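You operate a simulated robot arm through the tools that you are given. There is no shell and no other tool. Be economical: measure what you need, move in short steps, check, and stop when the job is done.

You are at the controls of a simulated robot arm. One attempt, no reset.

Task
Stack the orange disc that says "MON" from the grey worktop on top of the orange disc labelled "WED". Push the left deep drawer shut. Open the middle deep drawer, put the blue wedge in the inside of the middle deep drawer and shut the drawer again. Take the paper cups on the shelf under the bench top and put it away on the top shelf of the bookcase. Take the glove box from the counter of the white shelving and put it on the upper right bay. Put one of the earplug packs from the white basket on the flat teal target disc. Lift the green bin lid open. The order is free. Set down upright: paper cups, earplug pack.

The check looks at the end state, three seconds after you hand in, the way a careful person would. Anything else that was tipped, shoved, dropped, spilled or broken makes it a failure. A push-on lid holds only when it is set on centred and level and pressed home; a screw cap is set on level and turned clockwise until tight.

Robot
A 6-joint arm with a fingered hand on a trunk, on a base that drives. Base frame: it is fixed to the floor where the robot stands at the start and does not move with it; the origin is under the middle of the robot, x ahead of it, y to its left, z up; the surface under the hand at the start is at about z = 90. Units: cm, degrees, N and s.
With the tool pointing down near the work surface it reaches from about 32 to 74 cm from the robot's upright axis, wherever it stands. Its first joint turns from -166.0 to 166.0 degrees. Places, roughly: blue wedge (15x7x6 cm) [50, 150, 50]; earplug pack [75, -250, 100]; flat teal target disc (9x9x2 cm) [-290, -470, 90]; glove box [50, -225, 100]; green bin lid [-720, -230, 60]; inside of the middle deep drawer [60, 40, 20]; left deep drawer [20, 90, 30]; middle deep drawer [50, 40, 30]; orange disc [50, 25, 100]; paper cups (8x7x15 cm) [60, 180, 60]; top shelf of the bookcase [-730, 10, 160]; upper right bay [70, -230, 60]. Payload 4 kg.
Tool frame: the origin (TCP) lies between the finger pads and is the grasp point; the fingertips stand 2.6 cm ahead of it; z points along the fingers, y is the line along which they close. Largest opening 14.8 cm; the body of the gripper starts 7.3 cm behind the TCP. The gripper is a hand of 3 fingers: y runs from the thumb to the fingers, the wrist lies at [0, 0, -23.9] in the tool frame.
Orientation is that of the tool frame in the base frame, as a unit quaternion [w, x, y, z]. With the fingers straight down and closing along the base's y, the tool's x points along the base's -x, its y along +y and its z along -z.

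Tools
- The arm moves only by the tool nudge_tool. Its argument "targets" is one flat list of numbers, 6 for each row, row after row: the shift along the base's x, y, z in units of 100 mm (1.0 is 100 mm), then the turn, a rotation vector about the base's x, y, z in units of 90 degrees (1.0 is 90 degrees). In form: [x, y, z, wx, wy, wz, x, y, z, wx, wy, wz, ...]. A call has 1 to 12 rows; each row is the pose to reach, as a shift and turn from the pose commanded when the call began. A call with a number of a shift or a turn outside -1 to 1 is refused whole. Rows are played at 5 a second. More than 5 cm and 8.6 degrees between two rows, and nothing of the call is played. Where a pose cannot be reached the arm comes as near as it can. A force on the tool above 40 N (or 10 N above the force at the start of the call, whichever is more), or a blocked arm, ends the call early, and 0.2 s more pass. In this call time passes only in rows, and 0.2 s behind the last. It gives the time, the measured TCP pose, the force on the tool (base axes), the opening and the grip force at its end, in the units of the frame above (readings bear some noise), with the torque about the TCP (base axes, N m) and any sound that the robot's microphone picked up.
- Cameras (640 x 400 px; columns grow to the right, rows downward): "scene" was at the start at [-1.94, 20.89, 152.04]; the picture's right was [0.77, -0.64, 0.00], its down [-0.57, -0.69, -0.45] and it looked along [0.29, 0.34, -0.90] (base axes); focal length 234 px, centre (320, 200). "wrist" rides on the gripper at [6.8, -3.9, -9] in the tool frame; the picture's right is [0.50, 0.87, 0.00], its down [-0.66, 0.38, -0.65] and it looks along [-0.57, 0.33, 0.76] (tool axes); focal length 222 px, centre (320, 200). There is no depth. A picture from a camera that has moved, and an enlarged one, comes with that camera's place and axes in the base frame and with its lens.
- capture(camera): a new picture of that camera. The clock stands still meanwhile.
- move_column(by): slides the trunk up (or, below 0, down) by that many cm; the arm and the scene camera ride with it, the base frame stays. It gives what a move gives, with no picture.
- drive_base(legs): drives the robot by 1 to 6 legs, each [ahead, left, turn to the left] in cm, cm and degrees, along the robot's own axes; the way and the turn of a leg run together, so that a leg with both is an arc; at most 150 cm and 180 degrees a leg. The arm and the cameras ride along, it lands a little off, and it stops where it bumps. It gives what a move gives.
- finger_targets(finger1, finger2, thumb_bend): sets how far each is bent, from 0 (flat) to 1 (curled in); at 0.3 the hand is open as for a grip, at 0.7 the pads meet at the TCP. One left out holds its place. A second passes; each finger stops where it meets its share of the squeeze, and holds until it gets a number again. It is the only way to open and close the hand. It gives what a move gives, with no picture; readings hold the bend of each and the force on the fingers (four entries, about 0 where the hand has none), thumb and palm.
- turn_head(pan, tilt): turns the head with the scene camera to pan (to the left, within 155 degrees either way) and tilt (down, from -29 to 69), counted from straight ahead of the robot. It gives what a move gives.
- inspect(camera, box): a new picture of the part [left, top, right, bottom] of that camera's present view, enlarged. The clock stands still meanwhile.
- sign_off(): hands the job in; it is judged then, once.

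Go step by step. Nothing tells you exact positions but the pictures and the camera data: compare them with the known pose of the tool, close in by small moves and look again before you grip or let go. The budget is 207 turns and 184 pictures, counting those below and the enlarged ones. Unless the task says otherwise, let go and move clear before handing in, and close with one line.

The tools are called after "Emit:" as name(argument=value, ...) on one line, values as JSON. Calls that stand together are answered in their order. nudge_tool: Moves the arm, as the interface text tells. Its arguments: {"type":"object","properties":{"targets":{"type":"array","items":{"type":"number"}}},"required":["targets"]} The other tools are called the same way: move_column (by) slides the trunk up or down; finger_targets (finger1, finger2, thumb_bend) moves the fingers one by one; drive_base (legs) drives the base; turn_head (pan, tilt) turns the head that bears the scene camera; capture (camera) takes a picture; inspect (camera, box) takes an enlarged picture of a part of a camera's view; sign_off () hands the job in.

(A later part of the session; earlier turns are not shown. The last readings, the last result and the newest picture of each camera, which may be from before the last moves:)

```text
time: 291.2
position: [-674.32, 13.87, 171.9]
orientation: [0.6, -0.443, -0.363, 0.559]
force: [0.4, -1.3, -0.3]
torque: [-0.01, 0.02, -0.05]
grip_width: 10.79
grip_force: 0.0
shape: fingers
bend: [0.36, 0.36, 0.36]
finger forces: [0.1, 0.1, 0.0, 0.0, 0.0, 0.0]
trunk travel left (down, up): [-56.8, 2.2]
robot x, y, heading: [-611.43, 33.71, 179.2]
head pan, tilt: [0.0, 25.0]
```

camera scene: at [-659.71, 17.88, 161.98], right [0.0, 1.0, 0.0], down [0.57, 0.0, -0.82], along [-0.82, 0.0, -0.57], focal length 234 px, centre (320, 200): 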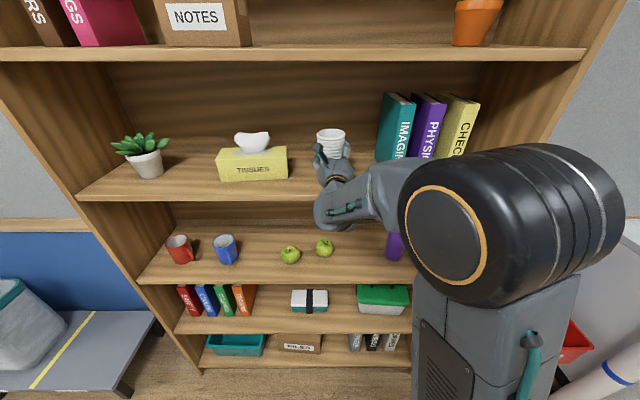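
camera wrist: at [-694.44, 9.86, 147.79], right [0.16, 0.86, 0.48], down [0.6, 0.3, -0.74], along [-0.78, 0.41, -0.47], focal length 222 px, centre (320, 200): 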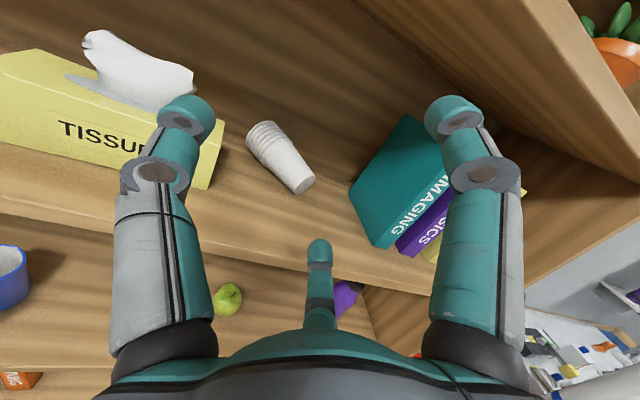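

That pose is easily reached with the thumb on top: z 172, pitched up 20°. Now I set up the recovery grasp: yaw the hand about 33° left to align with the cup's axis, tilt it 50° down, and lower the trunk.

Emit:
nudge_tool(targets=[0, 0, 0, 0, 0, 0.075, 0, 0, 0, 0, 0, 0.15, 0, 0, 0, 0, 0, 0.225, 0, 0, 0, 0, 0, 0.3, 0, 0, 0, 0, 0, 0.375, 0, 0, 0, 0, 0, 0.45])

Emit:
nudge_tool(targets=[0, 0, -0.1, 0.0425, -0.0654, 0, 0, 0, -0.2, 0.085, -0.1308, 0, 0, 0, -0.3, 0.1275, -0.1962, 0, 0, 0, -0.4, 0.17, -0.2616, 0, 0, 0, -0.5, 0.2125, -0.327, 0, 0, 0, -0.6, 0.255, -0.3924, 0, 0, 0, -0.7, 0.2975, -0.4578, 0, 0, 0, -0.8, 0.34, -0.5232, 0, 0, 0, -0.9, 0.3825, -0.5886, 0, 0, 0, -1, 0.425, -0.654, 0])

Emit:
move_column(by=-29)

Emit:
finger_targets(finger1=0.4, finger2=0.4, thumb_bend=0.28)

Emit:
drive_base(legs=[[28, -12.5, 0.7]])

Emit:
capture(camera="wrist")

Emit:
capture(camera="scene")

```text
time: 292.6
position: [-675.01, 12.57, 170.52]
orientation: [0.394, -0.347, -0.508, 0.682]
force: [-0.7, -0.4, -0.2]
torque: [0.02, 0.0, -0.03]
grip_width: 10.77
grip_force: 0.1
shape: fingers
bend: [0.36, 0.36, 0.36]
finger forces: [0.0, 0.0, 0.1, 0.0, 0.0, 0.1]
out of reach, approached as far as the arm can: row 4, 5, 6
trunk travel left (down, up): [-56.8, 2.2]
robot x, y, heading: [-611.39, 33.42, 179.1]
head pan, tilt: [0.0, 25.0]
```

```text
time: 294.8
position: [-669.52, 16.62, 151.66]
orientation: [-0.189, 0.489, 0.819, -0.234]
force: [0.7, -1.0, 0.0]
torque: [0.01, 0.05, -0.03]
grip_width: 10.79
grip_force: 0.1
shape: fingers
bend: [0.36, 0.36, 0.36]
finger forces: [0.1, 0.0, 0.0, 0.1, 0.0, 0.1]
out of reach, approached as far as the arm can: row 1, 5, 6, 7, 8, 9, 10
trunk travel left (down, up): [-56.8, 2.2]
robot x, y, heading: [-611.82, 33.67, 179.5]
head pan, tilt: [0.0, 25.0]
```

```text
time: 297.7
position: [-669.88, 16.56, 122.55]
orientation: [-0.188, 0.49, 0.819, -0.232]
force: [1.7, 0.6, 0.3]
torque: [0.0, -0.02, 0.01]
grip_width: 10.78
grip_force: 0.2
shape: fingers
bend: [0.36, 0.36, 0.36]
finger forces: [0.0, 0.0, 0.0, 0.1, 0.0, 0.0]
trunk travel left (down, up): [-27.8, 31.2]
robot x, y, heading: [-611.54, 33.37, 179.4]
head pan, tilt: [0.0, 25.0]
```

```text
time: 298.7
position: [-669.76, 16.51, 122.42]
orientation: [-0.187, 0.49, 0.819, -0.232]
force: [-0.9, 0.3, -0.2]
torque: [0.0, 0.01, -0.03]
grip_width: 11.35
grip_force: 0.1
shape: fingers
bend: [0.4, 0.4, 0.28]
finger forces: [0.1, 0.0, 0.1, 0.1, 0.0, 0.0]
trunk travel left (down, up): [-27.8, 31.2]
robot x, y, heading: [-611.57, 33.37, 179.0]
head pan, tilt: [0.0, 25.0]
```

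```text
time: 300.8
position: [-696.97, 28.53, 122.47]
orientation: [-0.186, 0.485, 0.822, -0.233]
force: [-0.3, -0.8, 0.3]
torque: [-0.01, 0.02, 0.01]
grip_width: 11.39
grip_force: 0.1
shape: fingers
bend: [0.4, 0.4, 0.28]
finger forces: [0.0, 0.0, 0.0, 0.0, 0.0, 0.0]
trunk travel left (down, up): [-27.8, 31.2]
robot x, y, heading: [-639.0, 46.43, 180.2]
head pan, tilt: [0.0, 25.0]
```

```text
70 pictures are left
camera wrist: at [-698.08, 34.66, 132.67], right [0.39, 0.81, -0.45], down [0.92, -0.29, 0.27], along [0.09, -0.52, -0.85], focal length 222 px, centre (320, 200)
```

wrist: 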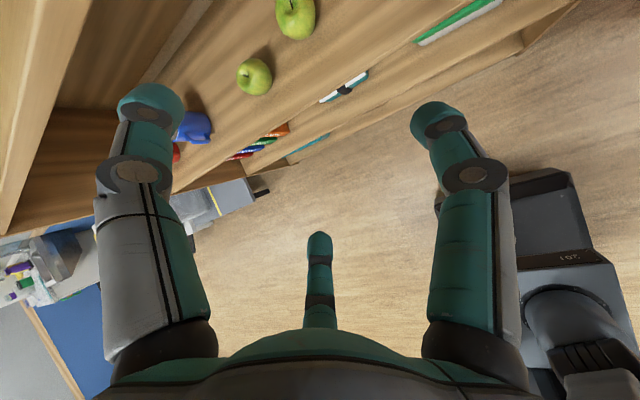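

```text
69 pictures are left
camera scene: at [-642.14, 30.15, 135.24], right [0.0, 1.0, 0.0], down [0.42, 0.0, -0.91], along [-0.91, 0.0, -0.42], focal length 234 px, centre (320, 200)
```

scene: 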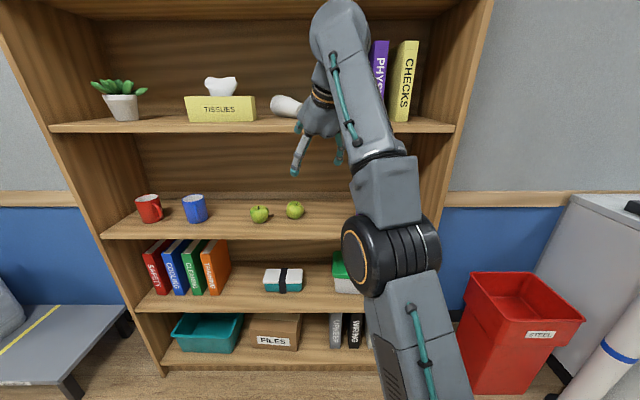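

The hand is tilted 55° down. I'll reduce the tilt to about 45° so the wrist stays under the upper board, raise to z≈132, and approach the base end of the cups.

Emit:
nudge_tool(targets=[0, 0, 0.05, -0.02, 0.05, 0, 0, 0, 0.1, -0.04, 0.103, 0])

Emit:
move_column(by=8.5)

Emit:
drive_base(legs=[[19, 0, 0]])

Emit:
capture(camera="wrist")

Emit:
turn_head(pan=0, tilt=5)

Emit:
capture(camera="scene")

```text
time: 301.4
position: [-697.83, 29.22, 126.63]
orientation: [-0.236, 0.47, 0.797, -0.297]
force: [-0.1, -1.0, 0.5]
torque: [0.02, -0.02, 0.01]
grip_width: 11.36
grip_force: 0.1
shape: fingers
bend: [0.4, 0.4, 0.28]
finger forces: [0.1, 0.0, 0.1, 0.0, 0.0, 0.0]
out of reach, approached as far as the arm can: row 1, 2
trunk travel left (down, up): [-27.8, 31.2]
robot x, y, heading: [-638.65, 45.92, 180.0]
head pan, tilt: [0.0, 25.0]
```

```text
time: 302.6
position: [-697.81, 29.22, 135.08]
orientation: [-0.237, 0.471, 0.797, -0.296]
force: [0.7, -0.7, 0.6]
torque: [-0.01, 0.03, -0.02]
grip_width: 11.4
grip_force: 0.1
shape: fingers
bend: [0.4, 0.4, 0.28]
finger forces: [0.0, 0.1, 0.1, 0.1, 0.0, 0.1]
trunk travel left (down, up): [-36.3, 22.7]
robot x, y, heading: [-639.16, 46.36, 179.9]
head pan, tilt: [0.0, 25.0]
```

```text
time: 304.1
position: [-716.15, 29.57, 135.16]
orientation: [-0.237, 0.471, 0.797, -0.296]
force: [0.2, -0.6, -0.6]
torque: [-0.02, -0.01, 0.01]
grip_width: 11.37
grip_force: 0.0
shape: fingers
bend: [0.4, 0.4, 0.28]
finger forces: [0.0, 0.1, 0.1, 0.1, 0.1, 0.0]
trunk travel left (down, up): [-36.3, 22.7]
robot x, y, heading: [-657.76, 46.06, 179.9]
head pan, tilt: [0.0, 25.0]
```

```text
68 pictures are left
camera wrist: at [-715.61, 36.11, 144.95], right [0.31, 0.77, -0.55], down [0.95, -0.28, 0.14], along [-0.05, -0.57, -0.82], focal length 222 px, centre (320, 200)
```

wrist: 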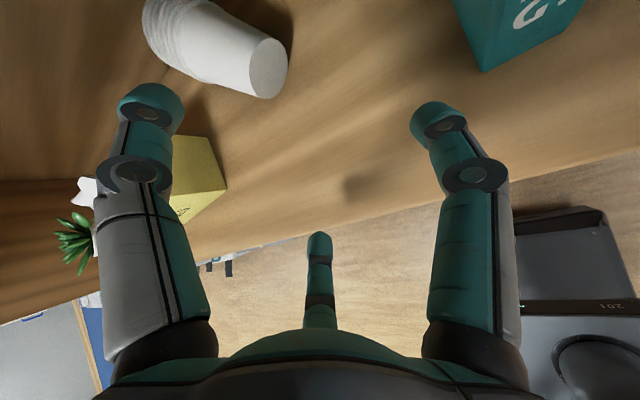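

```text
time: 304.9
position: [-716.21, 29.39, 135.13]
orientation: [-0.237, 0.471, 0.796, -0.296]
force: [0.0, 0.0, 0.0]
torque: [0.02, -0.02, 0.02]
grip_width: 11.37
grip_force: 0.0
shape: fingers
bend: [0.4, 0.4, 0.28]
finger forces: [0.0, 0.0, 0.0, 0.1, 0.1, 0.0]
trunk travel left (down, up): [-36.3, 22.7]
robot x, y, heading: [-657.51, 46.37, 179.6]
head pan, tilt: [0.0, 5.0]
```

```text
67 pictures are left
camera scene: at [-660.58, 30.2, 146.98], right [0.0, 1.0, 0.0], down [0.09, 0.0, -1.0], along [-1.0, 0.0, -0.09], focal length 234 px, centre (320, 200)
```

scene: 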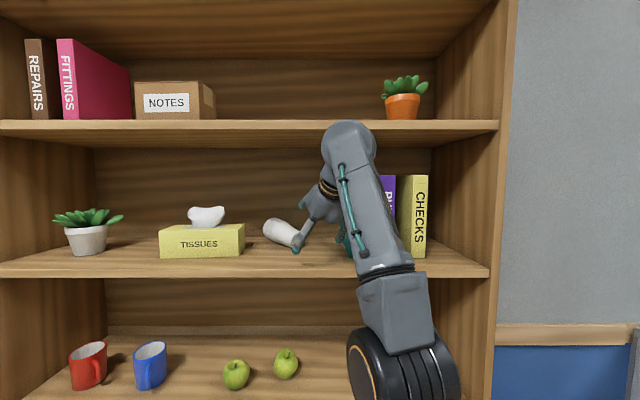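

The picture is clear now: cup base at [−730.6, 23.4], rim toward [−743, 13]. I'll lower to z≈131.8, line up with the cup's axis, and slide the open hand along it halfway.

Emit:
move_column(by=-3.3)

Emit:
drive_base(legs=[[8.4, 1.3, 0], [6, 4.8, 0]])

Emit:
capture(camera="wrist")

Emit:
inspect(camera="scene", box=[230, 80, 450, 280])

```text
time: 305.7
position: [-716.3, 29.34, 131.79]
orientation: [-0.237, 0.471, 0.797, -0.296]
force: [0.1, 1.1, -0.8]
torque: [-0.02, 0.01, 0.0]
grip_width: 11.36
grip_force: 0.0
shape: fingers
bend: [0.4, 0.4, 0.28]
finger forces: [0.0, 0.0, 0.0, 0.0, 0.0, 0.0]
trunk travel left (down, up): [-33.0, 26.0]
robot x, y, heading: [-657.86, 46.38, 179.8]
head pan, tilt: [0.0, 5.0]
```

```text
time: 307.4
position: [-730.64, 23.27, 131.76]
orientation: [-0.237, 0.471, 0.796, -0.297]
force: [-0.1, -0.1, -0.2]
torque: [0.05, 0.01, -0.01]
grip_width: 11.39
grip_force: 0.0
shape: fingers
bend: [0.4, 0.4, 0.28]
finger forces: [0.0, 0.0, 0.0, 0.0, 0.1, 0.0]
trunk travel left (down, up): [-33.0, 26.0]
robot x, y, heading: [-672.27, 40.35, 180.0]
head pan, tilt: [0.0, 5.0]
```

```text
66 pictures are left
camera wrist: at [-730.09, 29.9, 141.64], right [0.31, 0.77, -0.55], down [0.95, -0.28, 0.14], along [-0.05, -0.57, -0.82], focal length 222 px, centre (320, 200)
```

wrist: 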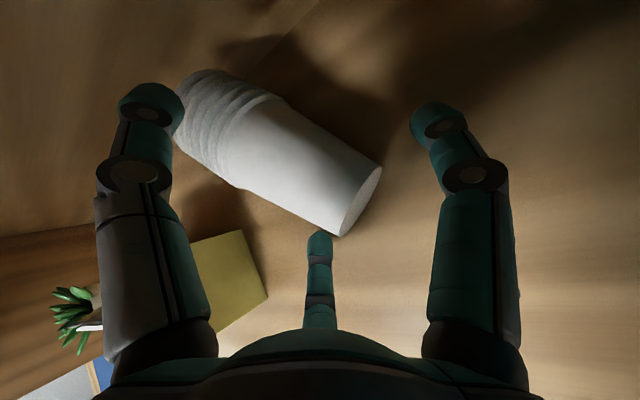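

```text
2.00 times, centred on (340, 180) of scene
camera zoom: at [-675.05, 24.05, 143.69], right [0.0, 1.0, 0.0], down [0.09, 0.0, -1.0], along [-1.0, 0.0, -0.09], focal length 468 px, centre (280, 240)
```

zoom: 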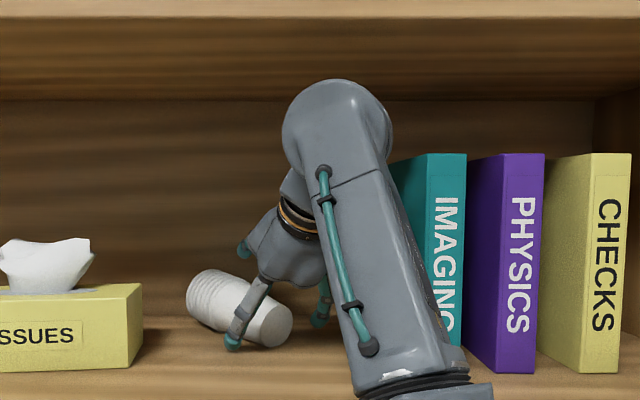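

The cup base is between the two side fingers, slightly close to the left one. I'll shift left about 1.5 cm, then slide along the axis to the grip point.

Emit:
drive_base(legs=[[-0.9, 1.2, 0], [6.8, 5.4, 0]])

Emit:
capture(camera="wrist")

Emit:
inspect(camera="scene", box=[230, 80, 450, 280])

```text
time: 308.9
position: [-736.53, 16.53, 131.81]
orientation: [-0.236, 0.471, 0.796, -0.297]
force: [-0.2, -0.2, 0.3]
torque: [0.01, 0.02, 0.02]
grip_width: 11.39
grip_force: 0.1
shape: fingers
bend: [0.4, 0.4, 0.28]
finger forces: [0.1, 0.1, 0.0, 0.0, 0.0, 0.1]
trunk travel left (down, up): [-33.0, 26.0]
robot x, y, heading: [-678.08, 33.54, 179.8]
head pan, tilt: [0.0, 5.0]
```

```text
64 pictures are left
camera wrist: at [-736.11, 23.19, 141.63], right [0.31, 0.78, -0.55], down [0.95, -0.28, 0.14], along [-0.04, -0.57, -0.82], focal length 222 px, centre (320, 200)
```

wrist: 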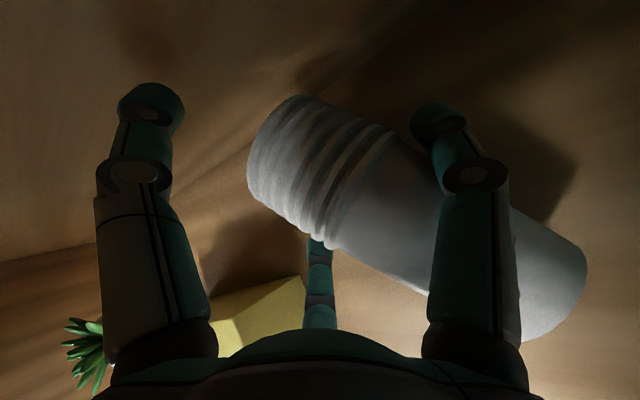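

```text
2.00 times, centred on (340, 180) of scene
camera zoom: at [-681.05, 17.42, 143.69], right [0.0, 1.0, 0.0], down [0.09, 0.0, -1.0], along [-1.0, 0.0, -0.09], focal length 468 px, centre (280, 240)
```

zoom: 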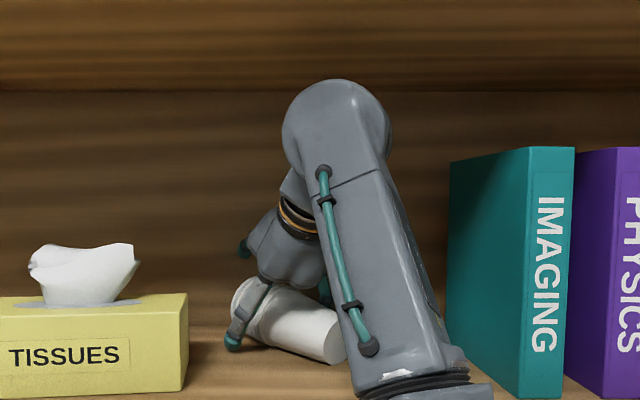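

The fingers straddle the stack close to the rim. I'll come back 2 cm along the axis and close.

Emit:
drive_base(legs=[[-1.6, -1.2, 0]])

Emit:
finger_targets(finger1=0.55, finger2=0.55, thumb_bend=0.5)

Emit:
capture(camera="wrist")

```text
time: 309.7
position: [-735.05, 17.79, 131.86]
orientation: [-0.235, 0.471, 0.797, -0.297]
force: [0.1, -0.9, 1.0]
torque: [0.0, -0.02, 0.0]
grip_width: 11.41
grip_force: 0.1
shape: fingers
bend: [0.4, 0.4, 0.28]
finger forces: [0.0, 0.0, 0.1, 0.0, 0.0, 0.0]
trunk travel left (down, up): [-33.0, 26.0]
robot x, y, heading: [-676.3, 34.72, 179.9]
head pan, tilt: [0.0, 5.0]
```

```text
time: 310.7
position: [-734.96, 17.67, 131.79]
orientation: [-0.237, 0.47, 0.797, -0.296]
force: [-1.3, -0.7, 0.8]
torque: [-0.12, 0.11, 0.02]
grip_width: 6.5
grip_force: 6.3
shape: fingers
bend: [0.5, 0.5, 0.48]
finger forces: [4.4, 4.6, 0.0, 0.0, 3.8, 0.1]
trunk travel left (down, up): [-33.0, 26.0]
robot x, y, heading: [-676.26, 35.12, 179.8]
head pan, tilt: [0.0, 5.0]
```

```text
62 pictures are left
camera wrist: at [-734.52, 24.41, 141.65], right [0.3, 0.78, -0.55], down [0.95, -0.28, 0.14], along [-0.04, -0.57, -0.82], focal length 222 px, centre (320, 200)
```

wrist: 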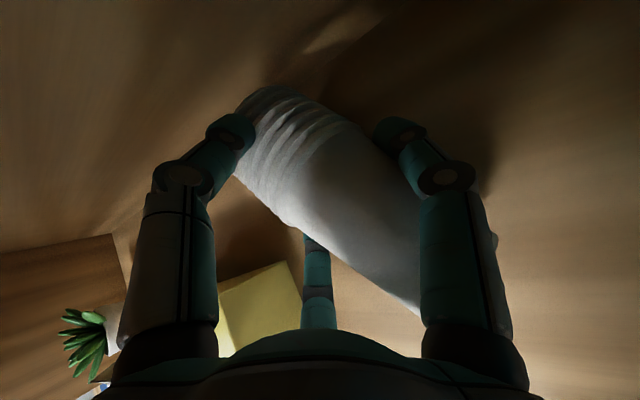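

All three digits touch the stack. I'll tighten the grip and lift slightly.

Emit:
finger_targets(finger1=0.64, finger2=0.64, thumb_bend=0.62)

Emit:
move_column(by=2.5)

Emit:
capture(camera="wrist")

Emit:
inspect(camera="scene", box=[230, 80, 450, 280])

```text
time: 311.7
position: [-735.05, 17.68, 131.98]
orientation: [-0.237, 0.47, 0.796, -0.297]
force: [-1.4, -0.8, 12.4]
torque: [-0.54, 0.87, 0.01]
grip_width: 6.33
grip_force: 18.9
shape: fingers
bend: [0.51, 0.5, 0.52]
finger forces: [8.2, 8.2, 0.0, 0.0, 21.0, 0.0]
trunk travel left (down, up): [-33.0, 26.0]
robot x, y, heading: [-676.19, 35.09, 179.8]
head pan, tilt: [0.0, 5.0]
```

```text
time: 312.4
position: [-735.05, 17.71, 134.38]
orientation: [-0.236, 0.471, 0.797, -0.296]
force: [-0.1, -0.3, -0.4]
torque: [0.0, 0.02, 0.01]
grip_width: 5.01
grip_force: 10.5
shape: fingers
bend: [0.51, 0.5, 0.58]
finger forces: [7.3, 7.9, 0.1, 0.0, 5.9, 0.0]
trunk travel left (down, up): [-35.5, 23.5]
robot x, y, heading: [-676.55, 34.89, 180.2]
head pan, tilt: [0.0, 5.0]
```

```text
61 pictures are left
camera wrist: at [-734.57, 24.41, 144.09], right [0.31, 0.78, -0.55], down [0.95, -0.28, 0.14], along [-0.04, -0.57, -0.82], focal length 222 px, centre (320, 200)
```

wrist: 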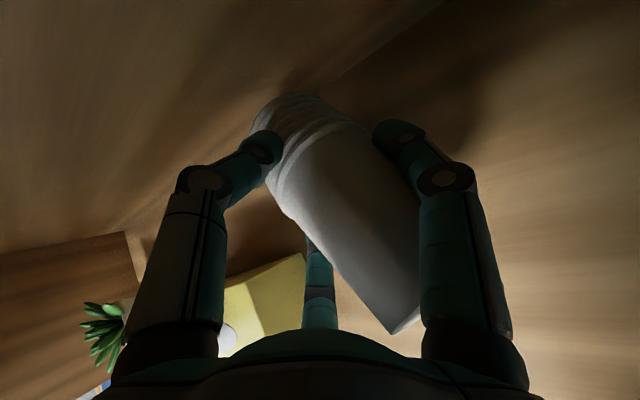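

```text
2.00 times, centred on (340, 180) of scene
camera zoom: at [-679.48, 18.64, 146.18], right [0.0, 1.0, 0.0], down [0.09, 0.0, -1.0], along [-1.0, 0.0, -0.09], focal length 468 px, centre (280, 240)
```

zoom: 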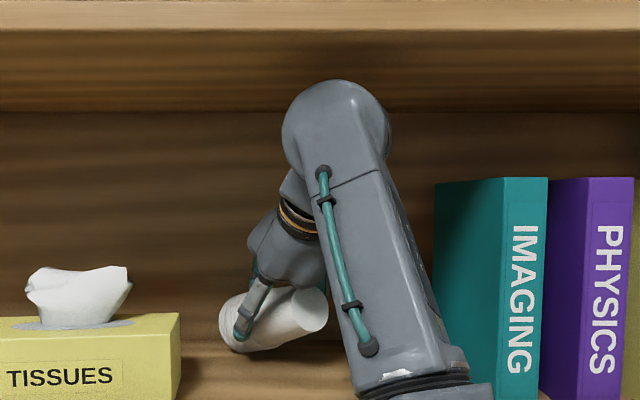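

The stack is held, with the rim dipped a little. I'll lower slightly for headroom and back out of the bookcase.

Emit:
move_column(by=-0.6)

Emit:
drive_base(legs=[[-40, 0, 0]])

Emit:
capture(camera="wrist")

Emit:
turn_head(pan=5, tilt=20)

Emit:
inspect(camera="scene", box=[200, 50, 480, 260])

```text
time: 313.0
position: [-734.94, 17.82, 133.82]
orientation: [-0.236, 0.47, 0.797, -0.297]
force: [1.1, 1.1, 4.5]
torque: [-0.14, 0.27, -0.02]
grip_width: 5.02
grip_force: 13.0
shape: fingers
bend: [0.51, 0.5, 0.58]
finger forces: [7.0, 7.4, 0.0, 0.0, 10.6, 0.0]
trunk travel left (down, up): [-34.9, 24.1]
robot x, y, heading: [-676.2, 34.7, 180.1]
head pan, tilt: [0.0, 5.0]
```

```text
time: 315.5
position: [-693.36, 17.35, 133.76]
orientation: [-0.236, 0.466, 0.8, -0.297]
force: [-0.4, -0.8, 0.0]
torque: [-0.01, 0.0, -0.04]
grip_width: 4.93
grip_force: 11.0
shape: fingers
bend: [0.51, 0.5, 0.58]
finger forces: [7.7, 8.1, 0.0, 0.1, 5.5, 0.1]
trunk travel left (down, up): [-34.9, 24.1]
robot x, y, heading: [-634.54, 34.73, -179.5]
head pan, tilt: [0.0, 5.0]
```

```text
59 pictures are left
camera wrist: at [-692.78, 24.02, 143.54], right [0.3, 0.78, -0.55], down [0.95, -0.27, 0.14], along [-0.04, -0.57, -0.82], focal length 222 px, centre (320, 200)
```

wrist: 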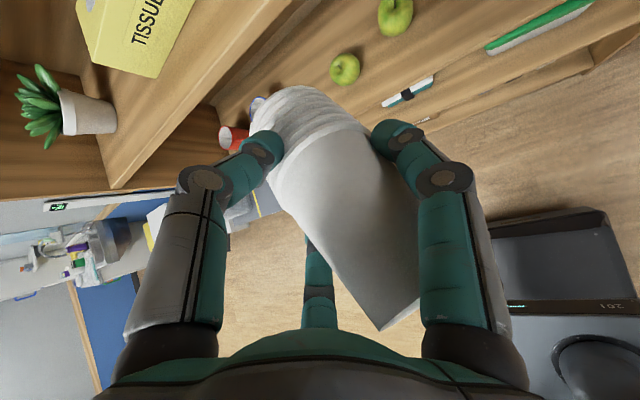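

```text
time: 316.3
position: [-693.36, 17.32, 133.77]
orientation: [-0.235, 0.466, 0.799, -0.297]
force: [-0.3, -0.3, -0.3]
torque: [-0.05, -0.01, 0.01]
grip_width: 4.91
grip_force: 11.5
shape: fingers
bend: [0.51, 0.5, 0.58]
finger forces: [7.7, 8.1, 0.0, 0.0, 5.5, 0.0]
trunk travel left (down, up): [-34.9, 24.1]
robot x, y, heading: [-634.75, 34.88, -179.5]
head pan, tilt: [5.0, 20.0]
```

```text
1.90 times, centred on (340, 155) of scene
camera zoom: at [-637.75, 17.97, 143.16], right [-0.1, 1.0, 0.0], down [0.34, 0.03, -0.94], along [-0.94, -0.09, -0.34], focal length 446 px, centre (282, 286)
```

zoom: 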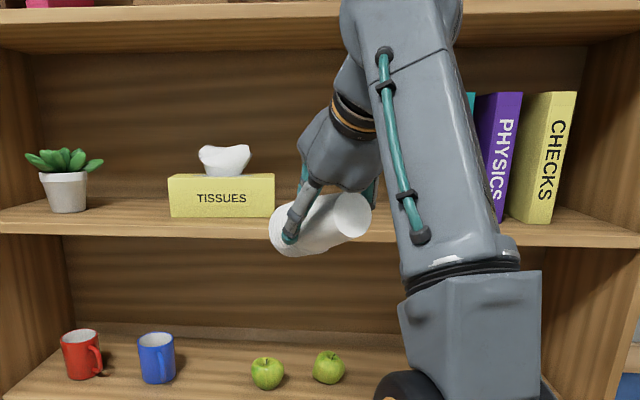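

Measuring the cup in the hand: its axis is only 32° from the finger direction, which is too steep for placing on the top shelf. I'd rather lay it on an open surface and regrip from nearly above. I'll look for a free spot on the counter to the right.

Emit:
turn_head(pan=-60, tilt=25)

Emit:
capture(camera="scene")

Emit:
turn_head(pan=50, tilt=25)

Emit:
capture(camera="scene")

```text
time: 317.7
position: [-693.27, 17.27, 133.81]
orientation: [-0.235, 0.466, 0.799, -0.298]
force: [-0.7, 0.6, -1.2]
torque: [0.03, -0.02, 0.01]
grip_width: 4.93
grip_force: 10.0
shape: fingers
bend: [0.51, 0.5, 0.58]
finger forces: [7.8, 8.0, 0.1, 0.0, 5.5, 0.0]
trunk travel left (down, up): [-34.9, 24.1]
robot x, y, heading: [-634.79, 34.83, -179.6]
head pan, tilt: [-60.0, 25.0]
```

```text
57 pictures are left
camera scene: at [-633.16, 26.79, 142.34], right [0.86, 0.51, 0.0], down [0.21, -0.36, -0.91], along [-0.46, 0.78, -0.42], focal length 234 px, centre (320, 200)
```

scene: 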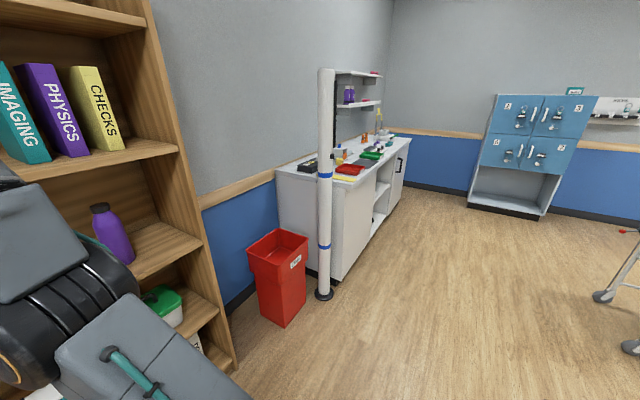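

```text
time: 319.5
position: [-693.25, 17.27, 133.7]
orientation: [-0.234, 0.467, 0.799, -0.298]
force: [0.4, 0.1, -0.7]
torque: [-0.05, -0.04, 0.02]
grip_width: 4.92
grip_force: 10.7
shape: fingers
bend: [0.51, 0.5, 0.58]
finger forces: [7.7, 8.0, 0.0, 0.1, 5.5, 0.0]
trunk travel left (down, up): [-34.9, 24.1]
robot x, y, heading: [-634.76, 35.27, -179.7]
head pan, tilt: [50.0, 25.0]
```

```text
56 pictures are left
camera scene: at [-634.34, 11.75, 142.34], right [-0.77, 0.64, 0.0], down [0.27, 0.33, -0.91], along [-0.58, -0.7, -0.42], focal length 234 px, centre (320, 200)
```

scene: 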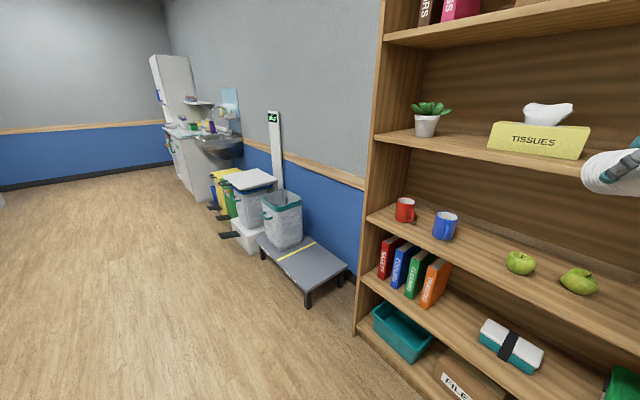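

The counter is cluttered, so I'll use shelf two again. I'll lay the stack down at its front edge pointing straight in with the base overhanging slightly, then regrip more steeply from outside. First I align its axis with −x and make it level.

Emit:
nudge_tool(targets=[0, 0, 0, 0, 0, -0.075, 0, 0, 0, 0, 0, -0.15, 0, 0, 0, 0, 0, -0.225, 0, 0, 0, 0, 0, -0.3])

Emit:
nudge_tool(targets=[0, 0, 0, 0, 0.078, 0, 0, 0, 0, 0, 0.156, 0])

Emit:
turn_head(pan=0, tilt=12)

Emit:
inspect(camera="scene", box=[200, 80, 480, 280])

Emit:
capture(camera="wrist")

```text
time: 320.5
position: [-692.94, 17.61, 133.11]
orientation: [-0.298, 0.641, 0.667, -0.235]
force: [0.4, -0.1, -0.2]
torque: [-0.05, -0.02, -0.02]
grip_width: 4.9
grip_force: 10.7
shape: fingers
bend: [0.51, 0.5, 0.58]
finger forces: [7.7, 8.1, 0.0, 0.1, 5.4, 0.0]
out of reach, approached as far as the arm can: row 4
trunk travel left (down, up): [-34.9, 24.1]
robot x, y, heading: [-634.52, 34.86, -179.7]
head pan, tilt: [50.0, 25.0]
```

```text
time: 321.1
position: [-694.04, 17.04, 135.94]
orientation: [-0.333, 0.616, 0.651, -0.291]
force: [-0.1, -0.1, 0.0]
torque: [-0.02, -0.01, -0.03]
grip_width: 4.91
grip_force: 10.1
shape: fingers
bend: [0.51, 0.5, 0.58]
finger forces: [7.7, 8.1, 0.0, 0.1, 5.4, 0.0]
out of reach, approached as far as the arm can: row 1, 2
trunk travel left (down, up): [-34.9, 24.1]
robot x, y, heading: [-634.59, 34.6, -179.6]
head pan, tilt: [50.0, 25.0]
```

```text
time: 322.3
position: [-693.93, 17.06, 136.08]
orientation: [-0.332, 0.617, 0.651, -0.292]
force: [0.2, 0.0, -0.3]
torque: [-0.01, -0.01, -0.02]
grip_width: 4.89
grip_force: 10.6
shape: fingers
bend: [0.51, 0.5, 0.58]
finger forces: [7.6, 8.1, 0.1, 0.0, 5.3, 0.1]
trunk travel left (down, up): [-34.9, 24.1]
robot x, y, heading: [-635.05, 35.11, -179.4]
head pan, tilt: [0.0, 12.0]
```

```text
2.00 times, centred on (340, 180) of scene
camera zoom: at [-637.8, 18.77, 144.45], right [-0.01, 1.0, 0.0], down [0.21, 0.0, -0.98], along [-0.98, -0.01, -0.21], focal length 468 px, centre (280, 240)
```

zoom: 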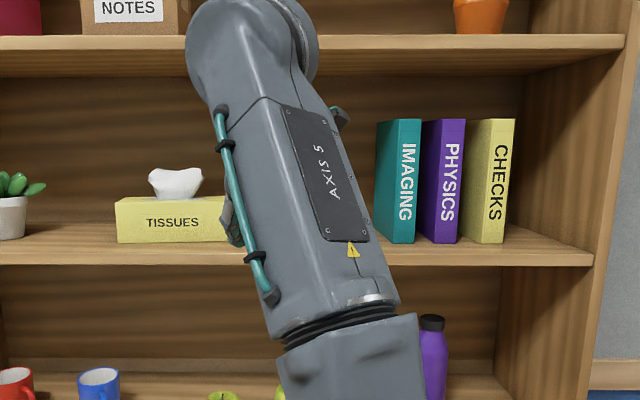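

```text
54 pictures are left
camera wrist: at [-689.25, 23.25, 145.11], right [0.52, 0.56, -0.65], down [0.76, -0.65, 0.05], along [-0.39, -0.52, -0.76], focal length 222 px, centre (320, 200)
```

wrist: 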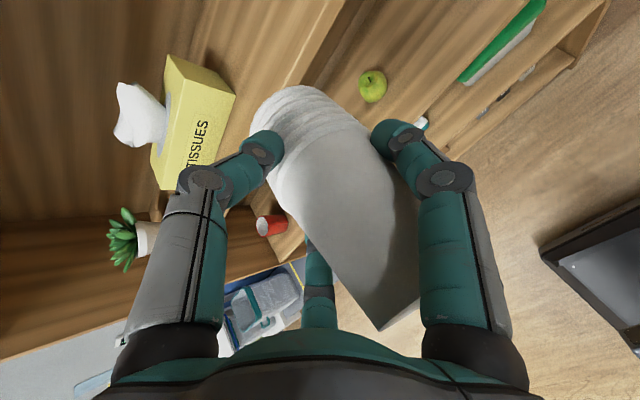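

The cup axis is now level and pointing straight into the shelf. I'll drive in so the base overhangs about 2.5 cm, then lower to contact.

Emit:
drive_base(legs=[[24, -3, -0.4]])

Emit:
move_column(by=-3.2)

Emit:
move_column(by=-0.6)

Emit:
move_column(by=-0.6)

Emit:
capture(camera="wrist")

```text
time: 324.1
position: [-718.53, 20.12, 135.91]
orientation: [-0.333, 0.618, 0.65, -0.292]
force: [-0.8, 0.6, 0.2]
torque: [-0.01, -0.02, -0.01]
grip_width: 4.9
grip_force: 10.0
shape: fingers
bend: [0.51, 0.5, 0.58]
finger forces: [7.6, 8.1, 0.0, 0.1, 5.4, 0.0]
trunk travel left (down, up): [-34.9, 24.1]
robot x, y, heading: [-658.98, 37.89, -179.6]
head pan, tilt: [0.0, 12.0]
```

```text
time: 324.9
position: [-718.34, 20.05, 133.07]
orientation: [-0.333, 0.617, 0.65, -0.292]
force: [1.3, 0.3, 4.5]
torque: [-0.06, 0.29, -0.04]
grip_width: 4.94
grip_force: 12.2
shape: fingers
bend: [0.51, 0.5, 0.58]
finger forces: [7.0, 7.5, 0.0, 0.0, 10.2, 0.1]
trunk travel left (down, up): [-31.7, 27.3]
robot x, y, heading: [-659.39, 37.51, -179.6]
head pan, tilt: [0.0, 12.0]
```

```text
time: 325.4
position: [-718.25, 20.12, 132.53]
orientation: [-0.334, 0.616, 0.65, -0.294]
force: [6.4, 1.4, 17.8]
torque: [-0.14, 0.95, -0.04]
grip_width: 5.01
grip_force: 18.3
shape: fingers
bend: [0.52, 0.51, 0.58]
finger forces: [6.8, 7.0, 0.0, 0.0, 20.8, 0.1]
trunk travel left (down, up): [-31.1, 27.9]
robot x, y, heading: [-659.55, 37.4, -179.7]
head pan, tilt: [0.0, 12.0]
```

```text
time: 326.0
position: [-717.98, 20.16, 132.02]
orientation: [-0.334, 0.616, 0.649, -0.294]
force: [13.4, 2.5, 32.8]
torque: [-0.17, 1.83, -0.07]
grip_width: 5.08
grip_force: 23.5
shape: fingers
bend: [0.53, 0.51, 0.58]
finger forces: [6.7, 6.6, 0.0, 0.0, 33.1, 0.0]
trunk travel left (down, up): [-30.5, 28.5]
robot x, y, heading: [-659.11, 37.8, -179.3]
head pan, tilt: [0.0, 12.0]
```

```text
53 pictures are left
camera wrist: at [-713.17, 26.28, 141.08], right [0.51, 0.56, -0.65], down [0.76, -0.65, 0.05], along [-0.4, -0.52, -0.76], focal length 222 px, centre (320, 200)
```

wrist: 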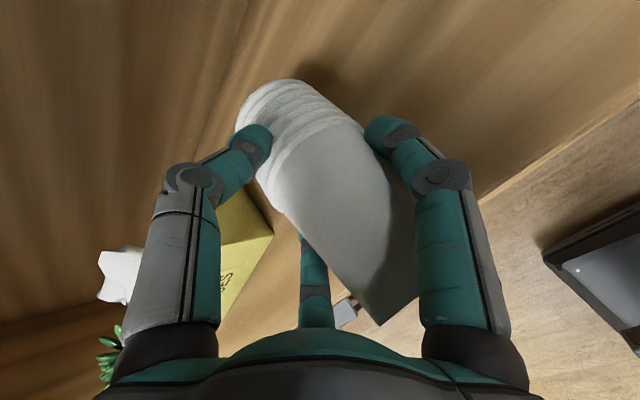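

The rim is down on the board. I'll ease up, release, back away, and steepen the hand.

Emit:
move_column(by=1)

Emit:
finger_targets(finger1=0.46, finger2=0.46, thumb_bend=0.42)

Emit:
finger_targets(finger1=0.4, finger2=0.4, thumb_bend=0.28)

Emit:
drive_base(legs=[[-18, 0, 0]])

Emit:
nudge_tool(targets=[0, 0, 0, 0, -0.08, 0, 0, 0, 0, 0, -0.16, 0, 0, 0, 0, 0, -0.25, 0])

Emit:
capture(camera="wrist")

Emit:
capture(camera="scene")

```text
time: 326.6
position: [-718.39, 20.04, 132.56]
orientation: [-0.332, 0.617, 0.652, -0.29]
force: [0.0, -0.2, 8.5]
torque: [-0.09, 0.67, -0.01]
grip_width: 5.05
grip_force: 15.8
shape: fingers
bend: [0.52, 0.51, 0.58]
finger forces: [8.1, 8.2, 0.0, 0.1, 15.7, 0.0]
trunk travel left (down, up): [-31.5, 27.5]
robot x, y, heading: [-659.04, 37.8, -179.5]
head pan, tilt: [0.0, 12.0]
```

```text
time: 327.6
position: [-718.56, 20.06, 132.63]
orientation: [-0.333, 0.618, 0.65, -0.292]
force: [0.3, -0.1, -0.3]
torque: [-0.01, 0.02, -0.01]
grip_width: 8.12
grip_force: 0.1
shape: fingers
bend: [0.46, 0.46, 0.42]
finger forces: [0.1, 0.0, 0.0, 0.0, 0.0, 0.0]
trunk travel left (down, up): [-31.5, 27.5]
robot x, y, heading: [-659.28, 38.25, -179.5]
head pan, tilt: [0.0, 12.0]
```

```text
time: 328.6
position: [-718.57, 20.03, 132.58]
orientation: [-0.333, 0.617, 0.651, -0.291]
force: [-0.7, 0.0, 0.5]
torque: [0.0, -0.01, -0.02]
grip_width: 11.3
grip_force: 0.0
shape: fingers
bend: [0.4, 0.4, 0.28]
finger forces: [0.0, 0.0, 0.0, 0.0, 0.0, 0.1]
trunk travel left (down, up): [-31.5, 27.5]
robot x, y, heading: [-658.97, 37.88, -180.0]
head pan, tilt: [0.0, 12.0]
```

```text
time: 330.1
position: [-700.07, 20.05, 132.7]
orientation: [-0.332, 0.618, 0.65, -0.292]
force: [0.0, 0.5, 0.6]
torque: [-0.01, 0.03, 0.0]
grip_width: 11.31
grip_force: 0.1
shape: fingers
bend: [0.4, 0.4, 0.28]
finger forces: [0.0, 0.0, 0.0, 0.0, 0.0, 0.0]
trunk travel left (down, up): [-31.5, 27.5]
robot x, y, heading: [-640.46, 37.92, -179.4]
head pan, tilt: [0.0, 12.0]
```

```text
time: 330.9
position: [-696.8, 23.66, 125.55]
orientation: [-0.203, 0.661, 0.703, -0.166]
force: [-0.8, 0.3, 0.1]
torque: [0.01, -0.02, -0.04]
grip_width: 11.34
grip_force: 0.0
shape: fingers
bend: [0.4, 0.4, 0.28]
finger forces: [0.0, 0.0, 0.0, 0.0, 0.1, 0.1]
out of reach, approached as far as the arm can: row 1, 2, 3
trunk travel left (down, up): [-31.5, 27.5]
robot x, y, heading: [-640.55, 37.83, -179.7]
head pan, tilt: [0.0, 12.0]
```

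```text
52 pictures are left
camera wrist: at [-695.9, 29.78, 135.78], right [0.72, 0.56, -0.4], down [0.68, -0.65, 0.33], along [-0.07, -0.51, -0.85], focal length 222 px, centre (320, 200)
```

wrist: 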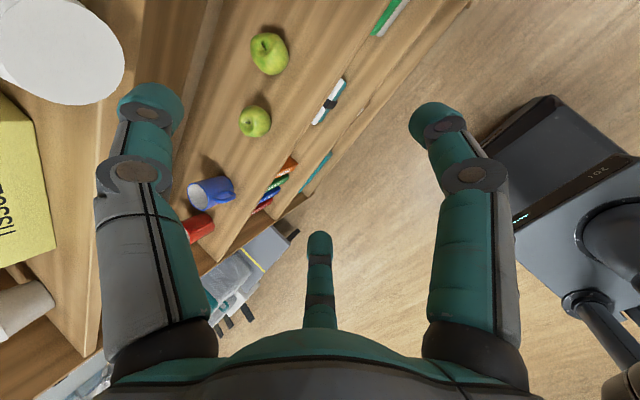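

```text
51 pictures are left
camera scene: at [-643.96, 21.61, 141.04], right [-0.01, 1.0, 0.0], down [0.21, 0.0, -0.98], along [-0.98, -0.01, -0.21], focal length 234 px, centre (320, 200)
```

scene: 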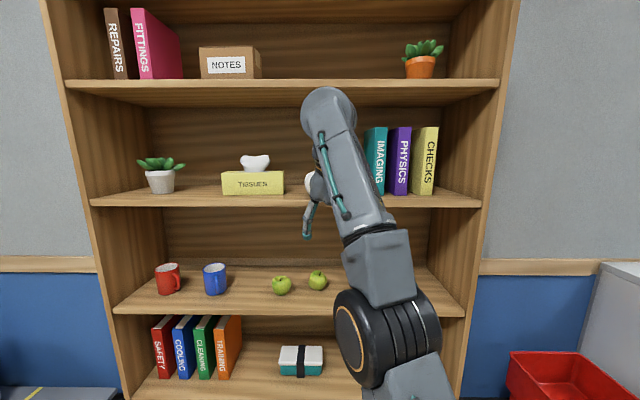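

The cup base is at [−712, 21.5, 128.6], facing me. The hand is now tilted 59° down. I'll raise to z 133, align, and slide in over it.

Emit:
move_column(by=7.6)

Emit:
drive_base(legs=[[0, 2.2, 0], [23.6, 0, 0]])

Emit:
capture(camera="wrist")

Emit:
inspect(camera="scene", box=[220, 60, 460, 260])

```text
time: 332.0
position: [-696.66, 23.82, 133.26]
orientation: [-0.203, 0.66, 0.704, -0.167]
force: [-0.3, 0.0, 0.0]
torque: [-0.02, 0.01, -0.01]
grip_width: 11.35
grip_force: 0.0
shape: fingers
bend: [0.4, 0.4, 0.28]
finger forces: [0.1, 0.0, 0.0, 0.1, 0.0, 0.0]
trunk travel left (down, up): [-39.1, 19.9]
robot x, y, heading: [-640.16, 38.08, -179.5]
head pan, tilt: [0.0, 12.0]
```

```text
time: 334.2
position: [-719.7, 21.38, 133.26]
orientation: [-0.203, 0.661, 0.703, -0.167]
force: [-0.4, -0.3, -0.6]
torque: [0.01, 0.0, 0.01]
grip_width: 11.33
grip_force: 0.1
shape: fingers
bend: [0.4, 0.4, 0.28]
finger forces: [0.0, 0.0, 0.0, 0.0, 0.1, 0.1]
trunk travel left (down, up): [-39.1, 19.9]
robot x, y, heading: [-663.49, 35.39, -179.6]
head pan, tilt: [0.0, 12.0]
```

```text
50 pictures are left
camera wrist: at [-718.7, 27.42, 143.45], right [0.72, 0.56, -0.4], down [0.69, -0.65, 0.33], along [-0.07, -0.52, -0.85], focal length 222 px, centre (320, 200)
```

wrist: 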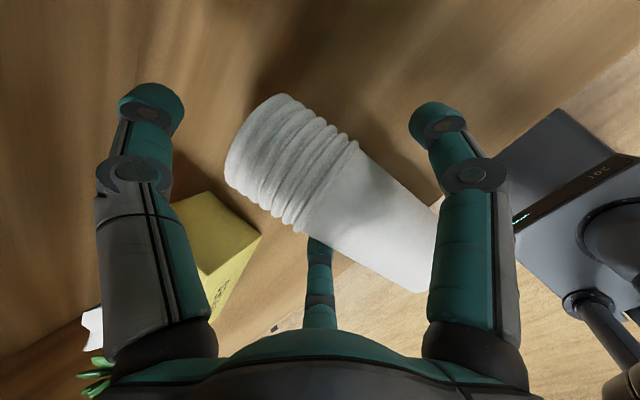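

```text
2.00 times, centred on (340, 160) of scene
camera zoom: at [-666.77, 19.29, 148.65], right [-0.01, 1.0, 0.0], down [0.21, 0.0, -0.98], along [-0.98, -0.01, -0.21], focal length 468 px, centre (280, 280)
```

zoom: 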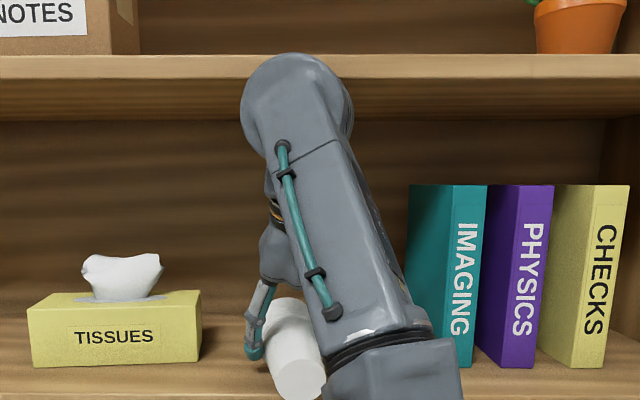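

The stack lies nicely between all three digits. I'll lower 1.2 cm and close, gently with the thumb.

Emit:
move_column(by=-1.2)

Emit:
finger_targets(finger1=0.56, finger2=0.56, thumb_bend=0.46)

```text
time: 334.8
position: [-719.63, 21.32, 132.13]
orientation: [-0.203, 0.661, 0.703, -0.166]
force: [-0.4, -0.8, 0.8]
torque: [0.05, 0.0, -0.02]
grip_width: 11.32
grip_force: 0.1
shape: fingers
bend: [0.4, 0.4, 0.28]
finger forces: [0.1, 0.0, 0.1, 0.1, 0.1, 0.1]
trunk travel left (down, up): [-37.9, 21.1]
robot x, y, heading: [-663.33, 35.7, -179.7]
head pan, tilt: [0.0, 12.0]
```

```text
time: 335.8
position: [-719.66, 21.35, 132.13]
orientation: [-0.202, 0.661, 0.703, -0.167]
force: [-1.8, -0.8, 3.9]
torque: [0.01, 0.13, 0.01]
grip_width: 8.15
grip_force: 9.2
shape: fingers
bend: [0.5, 0.5, 0.4]
finger forces: [4.5, 4.9, 0.0, 0.0, 9.3, 0.1]
trunk travel left (down, up): [-37.9, 21.1]
robot x, y, heading: [-663.75, 35.53, -179.8]
head pan, tilt: [0.0, 12.0]
```

The thumb presses harder than I want, so I'll relax it to just touching and firm up the side fingers, then lift a little.

Emit:
finger_targets(finger1=0.62, finger2=0.62, thumb_bend=0.4)

Emit:
move_column(by=1.5)

Emit:
capture(camera="wrist")

```text
time: 336.8
position: [-719.58, 21.42, 132.08]
orientation: [-0.203, 0.66, 0.704, -0.166]
force: [0.4, 0.0, -1.0]
torque: [-0.01, -0.02, 0.0]
grip_width: 8.21
grip_force: 9.7
shape: fingers
bend: [0.51, 0.51, 0.38]
finger forces: [7.4, 7.6, 0.0, 0.1, 4.5, 0.0]
trunk travel left (down, up): [-37.9, 21.1]
robot x, y, heading: [-663.76, 35.76, -179.6]
head pan, tilt: [0.0, 12.0]
```

```text
time: 337.4
position: [-719.63, 21.35, 133.54]
orientation: [-0.203, 0.66, 0.704, -0.166]
force: [0.6, 0.9, -1.1]
torque: [0.02, -0.01, -0.01]
grip_width: 8.2
grip_force: 9.6
shape: fingers
bend: [0.51, 0.51, 0.38]
finger forces: [7.3, 7.6, 0.0, 0.1, 4.5, 0.0]
trunk travel left (down, up): [-39.4, 19.6]
robot x, y, heading: [-663.54, 35.3, -179.5]
head pan, tilt: [0.0, 12.0]
```

```text
48 pictures are left
camera wrist: at [-718.7, 27.42, 143.76], right [0.72, 0.56, -0.4], down [0.69, -0.65, 0.33], along [-0.07, -0.52, -0.85], focal length 222 px, centre (320, 200)
```

wrist: 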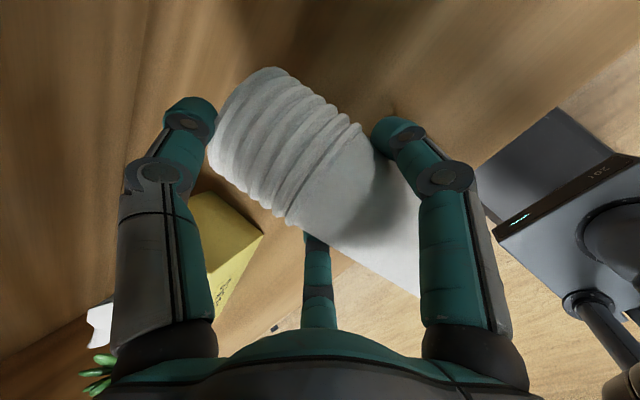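

Lifted without pivoting; the axis stays level, about 64° from the finger direction, which gives a final pitch of only about 26°. I'll back out, raise the trunk, and rotate the stack upright.

Emit:
drive_base(legs=[[-38, 0, 0]])

Emit:
move_column(by=18)

Emit:
nudge_tool(targets=[-0.02, -0.02, 0.08, 0, 0.079, 0, -0.04, -0.04, 0.16, 0, 0.158, 0, -0.06, -0.06, 0.24, 0, 0.237, 0, -0.08, -0.08, 0.32, 0, 0.316, 0, -0.1, -0.1, 0.4, 0, 0.395, 0, -0.12, -0.12, 0.48, 0, 0.474, 0, -0.14, -0.14, 0.56, 0, 0.553, 0, -0.16, -0.16, 0.64, 0, 0.632, 0, -0.18, -0.18, 0.72, 0, 0.711, 0, -0.2, -0.2, 0.8, 0, 0.79, 0, -0.22, -0.22, 0.9, 0, 0.869, 0, -0.24, -0.24, 1, 0, 0.944, 0])

Emit:
capture(camera="wrist")

Emit:
capture(camera="scene")

```text
time: 339.8
position: [-680.81, 21.18, 133.5]
orientation: [-0.202, 0.654, 0.71, -0.168]
force: [-0.6, 0.0, 0.3]
torque: [-0.06, 0.01, -0.05]
grip_width: 8.22
grip_force: 9.7
shape: fingers
bend: [0.51, 0.51, 0.38]
finger forces: [7.3, 7.6, 0.1, 0.0, 4.5, 0.0]
trunk travel left (down, up): [-39.4, 19.6]
robot x, y, heading: [-625.06, 36.32, -178.3]
head pan, tilt: [0.0, 12.0]
```

```text
time: 341.8
position: [-680.76, 21.05, 151.52]
orientation: [-0.201, 0.655, 0.709, -0.168]
force: [0.3, 0.3, -0.7]
torque: [0.0, -0.03, 0.0]
grip_width: 8.18
grip_force: 9.8
shape: fingers
bend: [0.51, 0.51, 0.38]
finger forces: [7.3, 7.6, 0.1, 0.1, 4.6, 0.0]
trunk travel left (down, up): [-57.4, 1.6]
robot x, y, heading: [-624.94, 36.18, -178.4]
head pan, tilt: [0.0, 12.0]
```

```text
time: 344.4
position: [-695.36, 29.88, 179.82]
orientation: [0.587, -0.336, -0.446, 0.586]
force: [-0.4, 0.4, -1.0]
torque: [-0.02, 0.03, 0.0]
grip_width: 8.09
grip_force: 9.8
shape: fingers
bend: [0.52, 0.51, 0.38]
finger forces: [7.6, 7.8, 0.0, 0.0, 4.2, 0.0]
out of reach, approached as far as the arm can: row 1, 2, 3, 4, 5, 6, 7, 8, 9, 10, 11, 12
trunk travel left (down, up): [-57.4, 1.6]
robot x, y, heading: [-625.22, 35.96, -178.5]
head pan, tilt: [0.0, 12.0]
```

```text
47 pictures are left
camera wrist: at [-686.1, 37.38, 180.86], right [-0.38, 0.57, -0.73], down [0.51, -0.53, -0.68], along [-0.77, -0.63, -0.09], focal length 222 px, centre (320, 200)
```

wrist: 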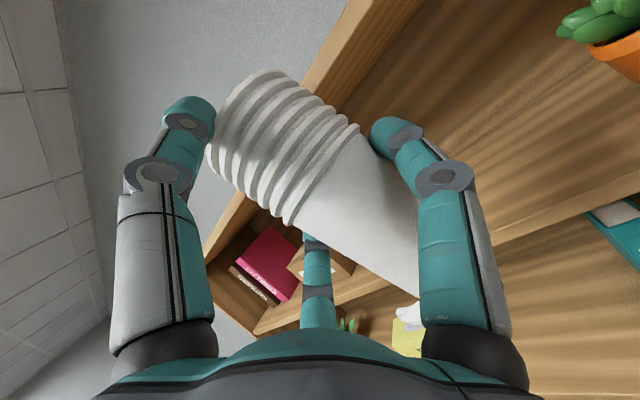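

```text
46 pictures are left
camera scene: at [-628.45, 19.89, 166.93], right [-0.03, 1.0, 0.0], down [0.21, 0.01, -0.98], along [-0.98, -0.03, -0.21], focal length 234 px, centre (320, 200)
```

scene: 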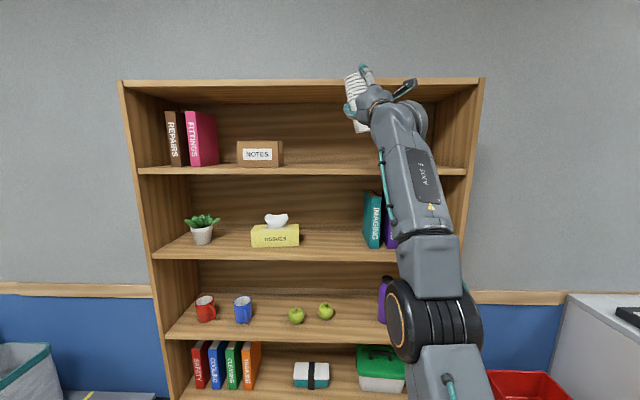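

The stack is nearly upright (about 6° off) with its base near [−698, 30, 172]. I'll correct the tilt, lower to just above shelf height, and move to y≈24 in front of the shelf.

Emit:
nudge_tool(targets=[0, 0, 0, -0.055, 0.032, 0])

Emit:
move_column(by=-7)

Emit:
drive_base(legs=[[0, 6, -1.5], [13, 0, 0]])

Emit:
capture(camera="scene")

```text
time: 344.8
position: [-695.56, 31.52, 180.46]
orientation: [0.58, -0.342, -0.408, 0.617]
force: [-0.1, 1.0, -0.2]
torque: [0.0, 0.0, -0.01]
grip_width: 8.11
grip_force: 9.9
shape: fingers
bend: [0.52, 0.51, 0.38]
finger forces: [7.6, 7.8, 0.0, 0.1, 4.3, 0.0]
out of reach, approached as far as the arm can: row 1
trunk travel left (down, up): [-57.4, 1.6]
robot x, y, heading: [-625.2, 36.27, -178.4]
head pan, tilt: [0.0, 12.0]
```

```text
time: 345.9
position: [-695.5, 31.38, 173.55]
orientation: [0.58, -0.342, -0.407, 0.618]
force: [-0.2, 0.2, -0.9]
torque: [0.01, -0.03, -0.01]
grip_width: 8.09
grip_force: 9.6
shape: fingers
bend: [0.52, 0.51, 0.38]
finger forces: [7.5, 7.9, 0.0, 0.0, 4.2, 0.0]
trunk travel left (down, up): [-50.4, 8.6]
robot x, y, heading: [-625.19, 36.35, -178.6]
head pan, tilt: [0.0, 12.0]
```

```text
time: 347.8
position: [-708.49, 27.35, 173.41]
orientation: [0.588, -0.348, -0.403, 0.609]
force: [0.5, -0.7, -1.2]
torque: [0.02, 0.03, 0.0]
grip_width: 8.08
grip_force: 9.5
shape: fingers
bend: [0.52, 0.51, 0.38]
finger forces: [7.5, 7.7, 0.0, 0.0, 4.2, 0.0]
trunk travel left (down, up): [-50.4, 8.6]
robot x, y, heading: [-638.09, 30.19, 180.0]
head pan, tilt: [0.0, 12.0]
```

```text
45 pictures are left
camera scene: at [-641.33, 14.03, 159.95], right [0.0, 1.0, 0.0], down [0.21, 0.0, -0.98], along [-0.98, 0.0, -0.21], focal length 234 px, centre (320, 200)
```

scene: 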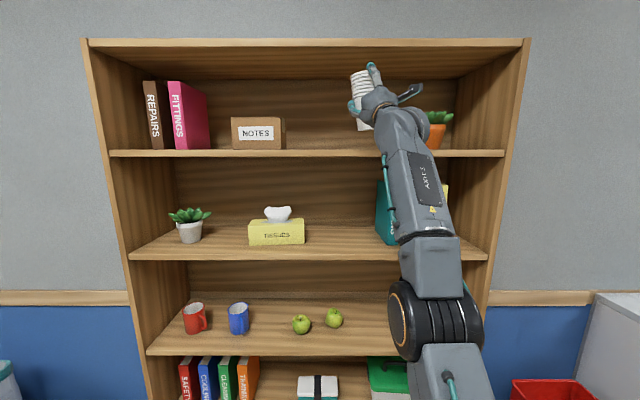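

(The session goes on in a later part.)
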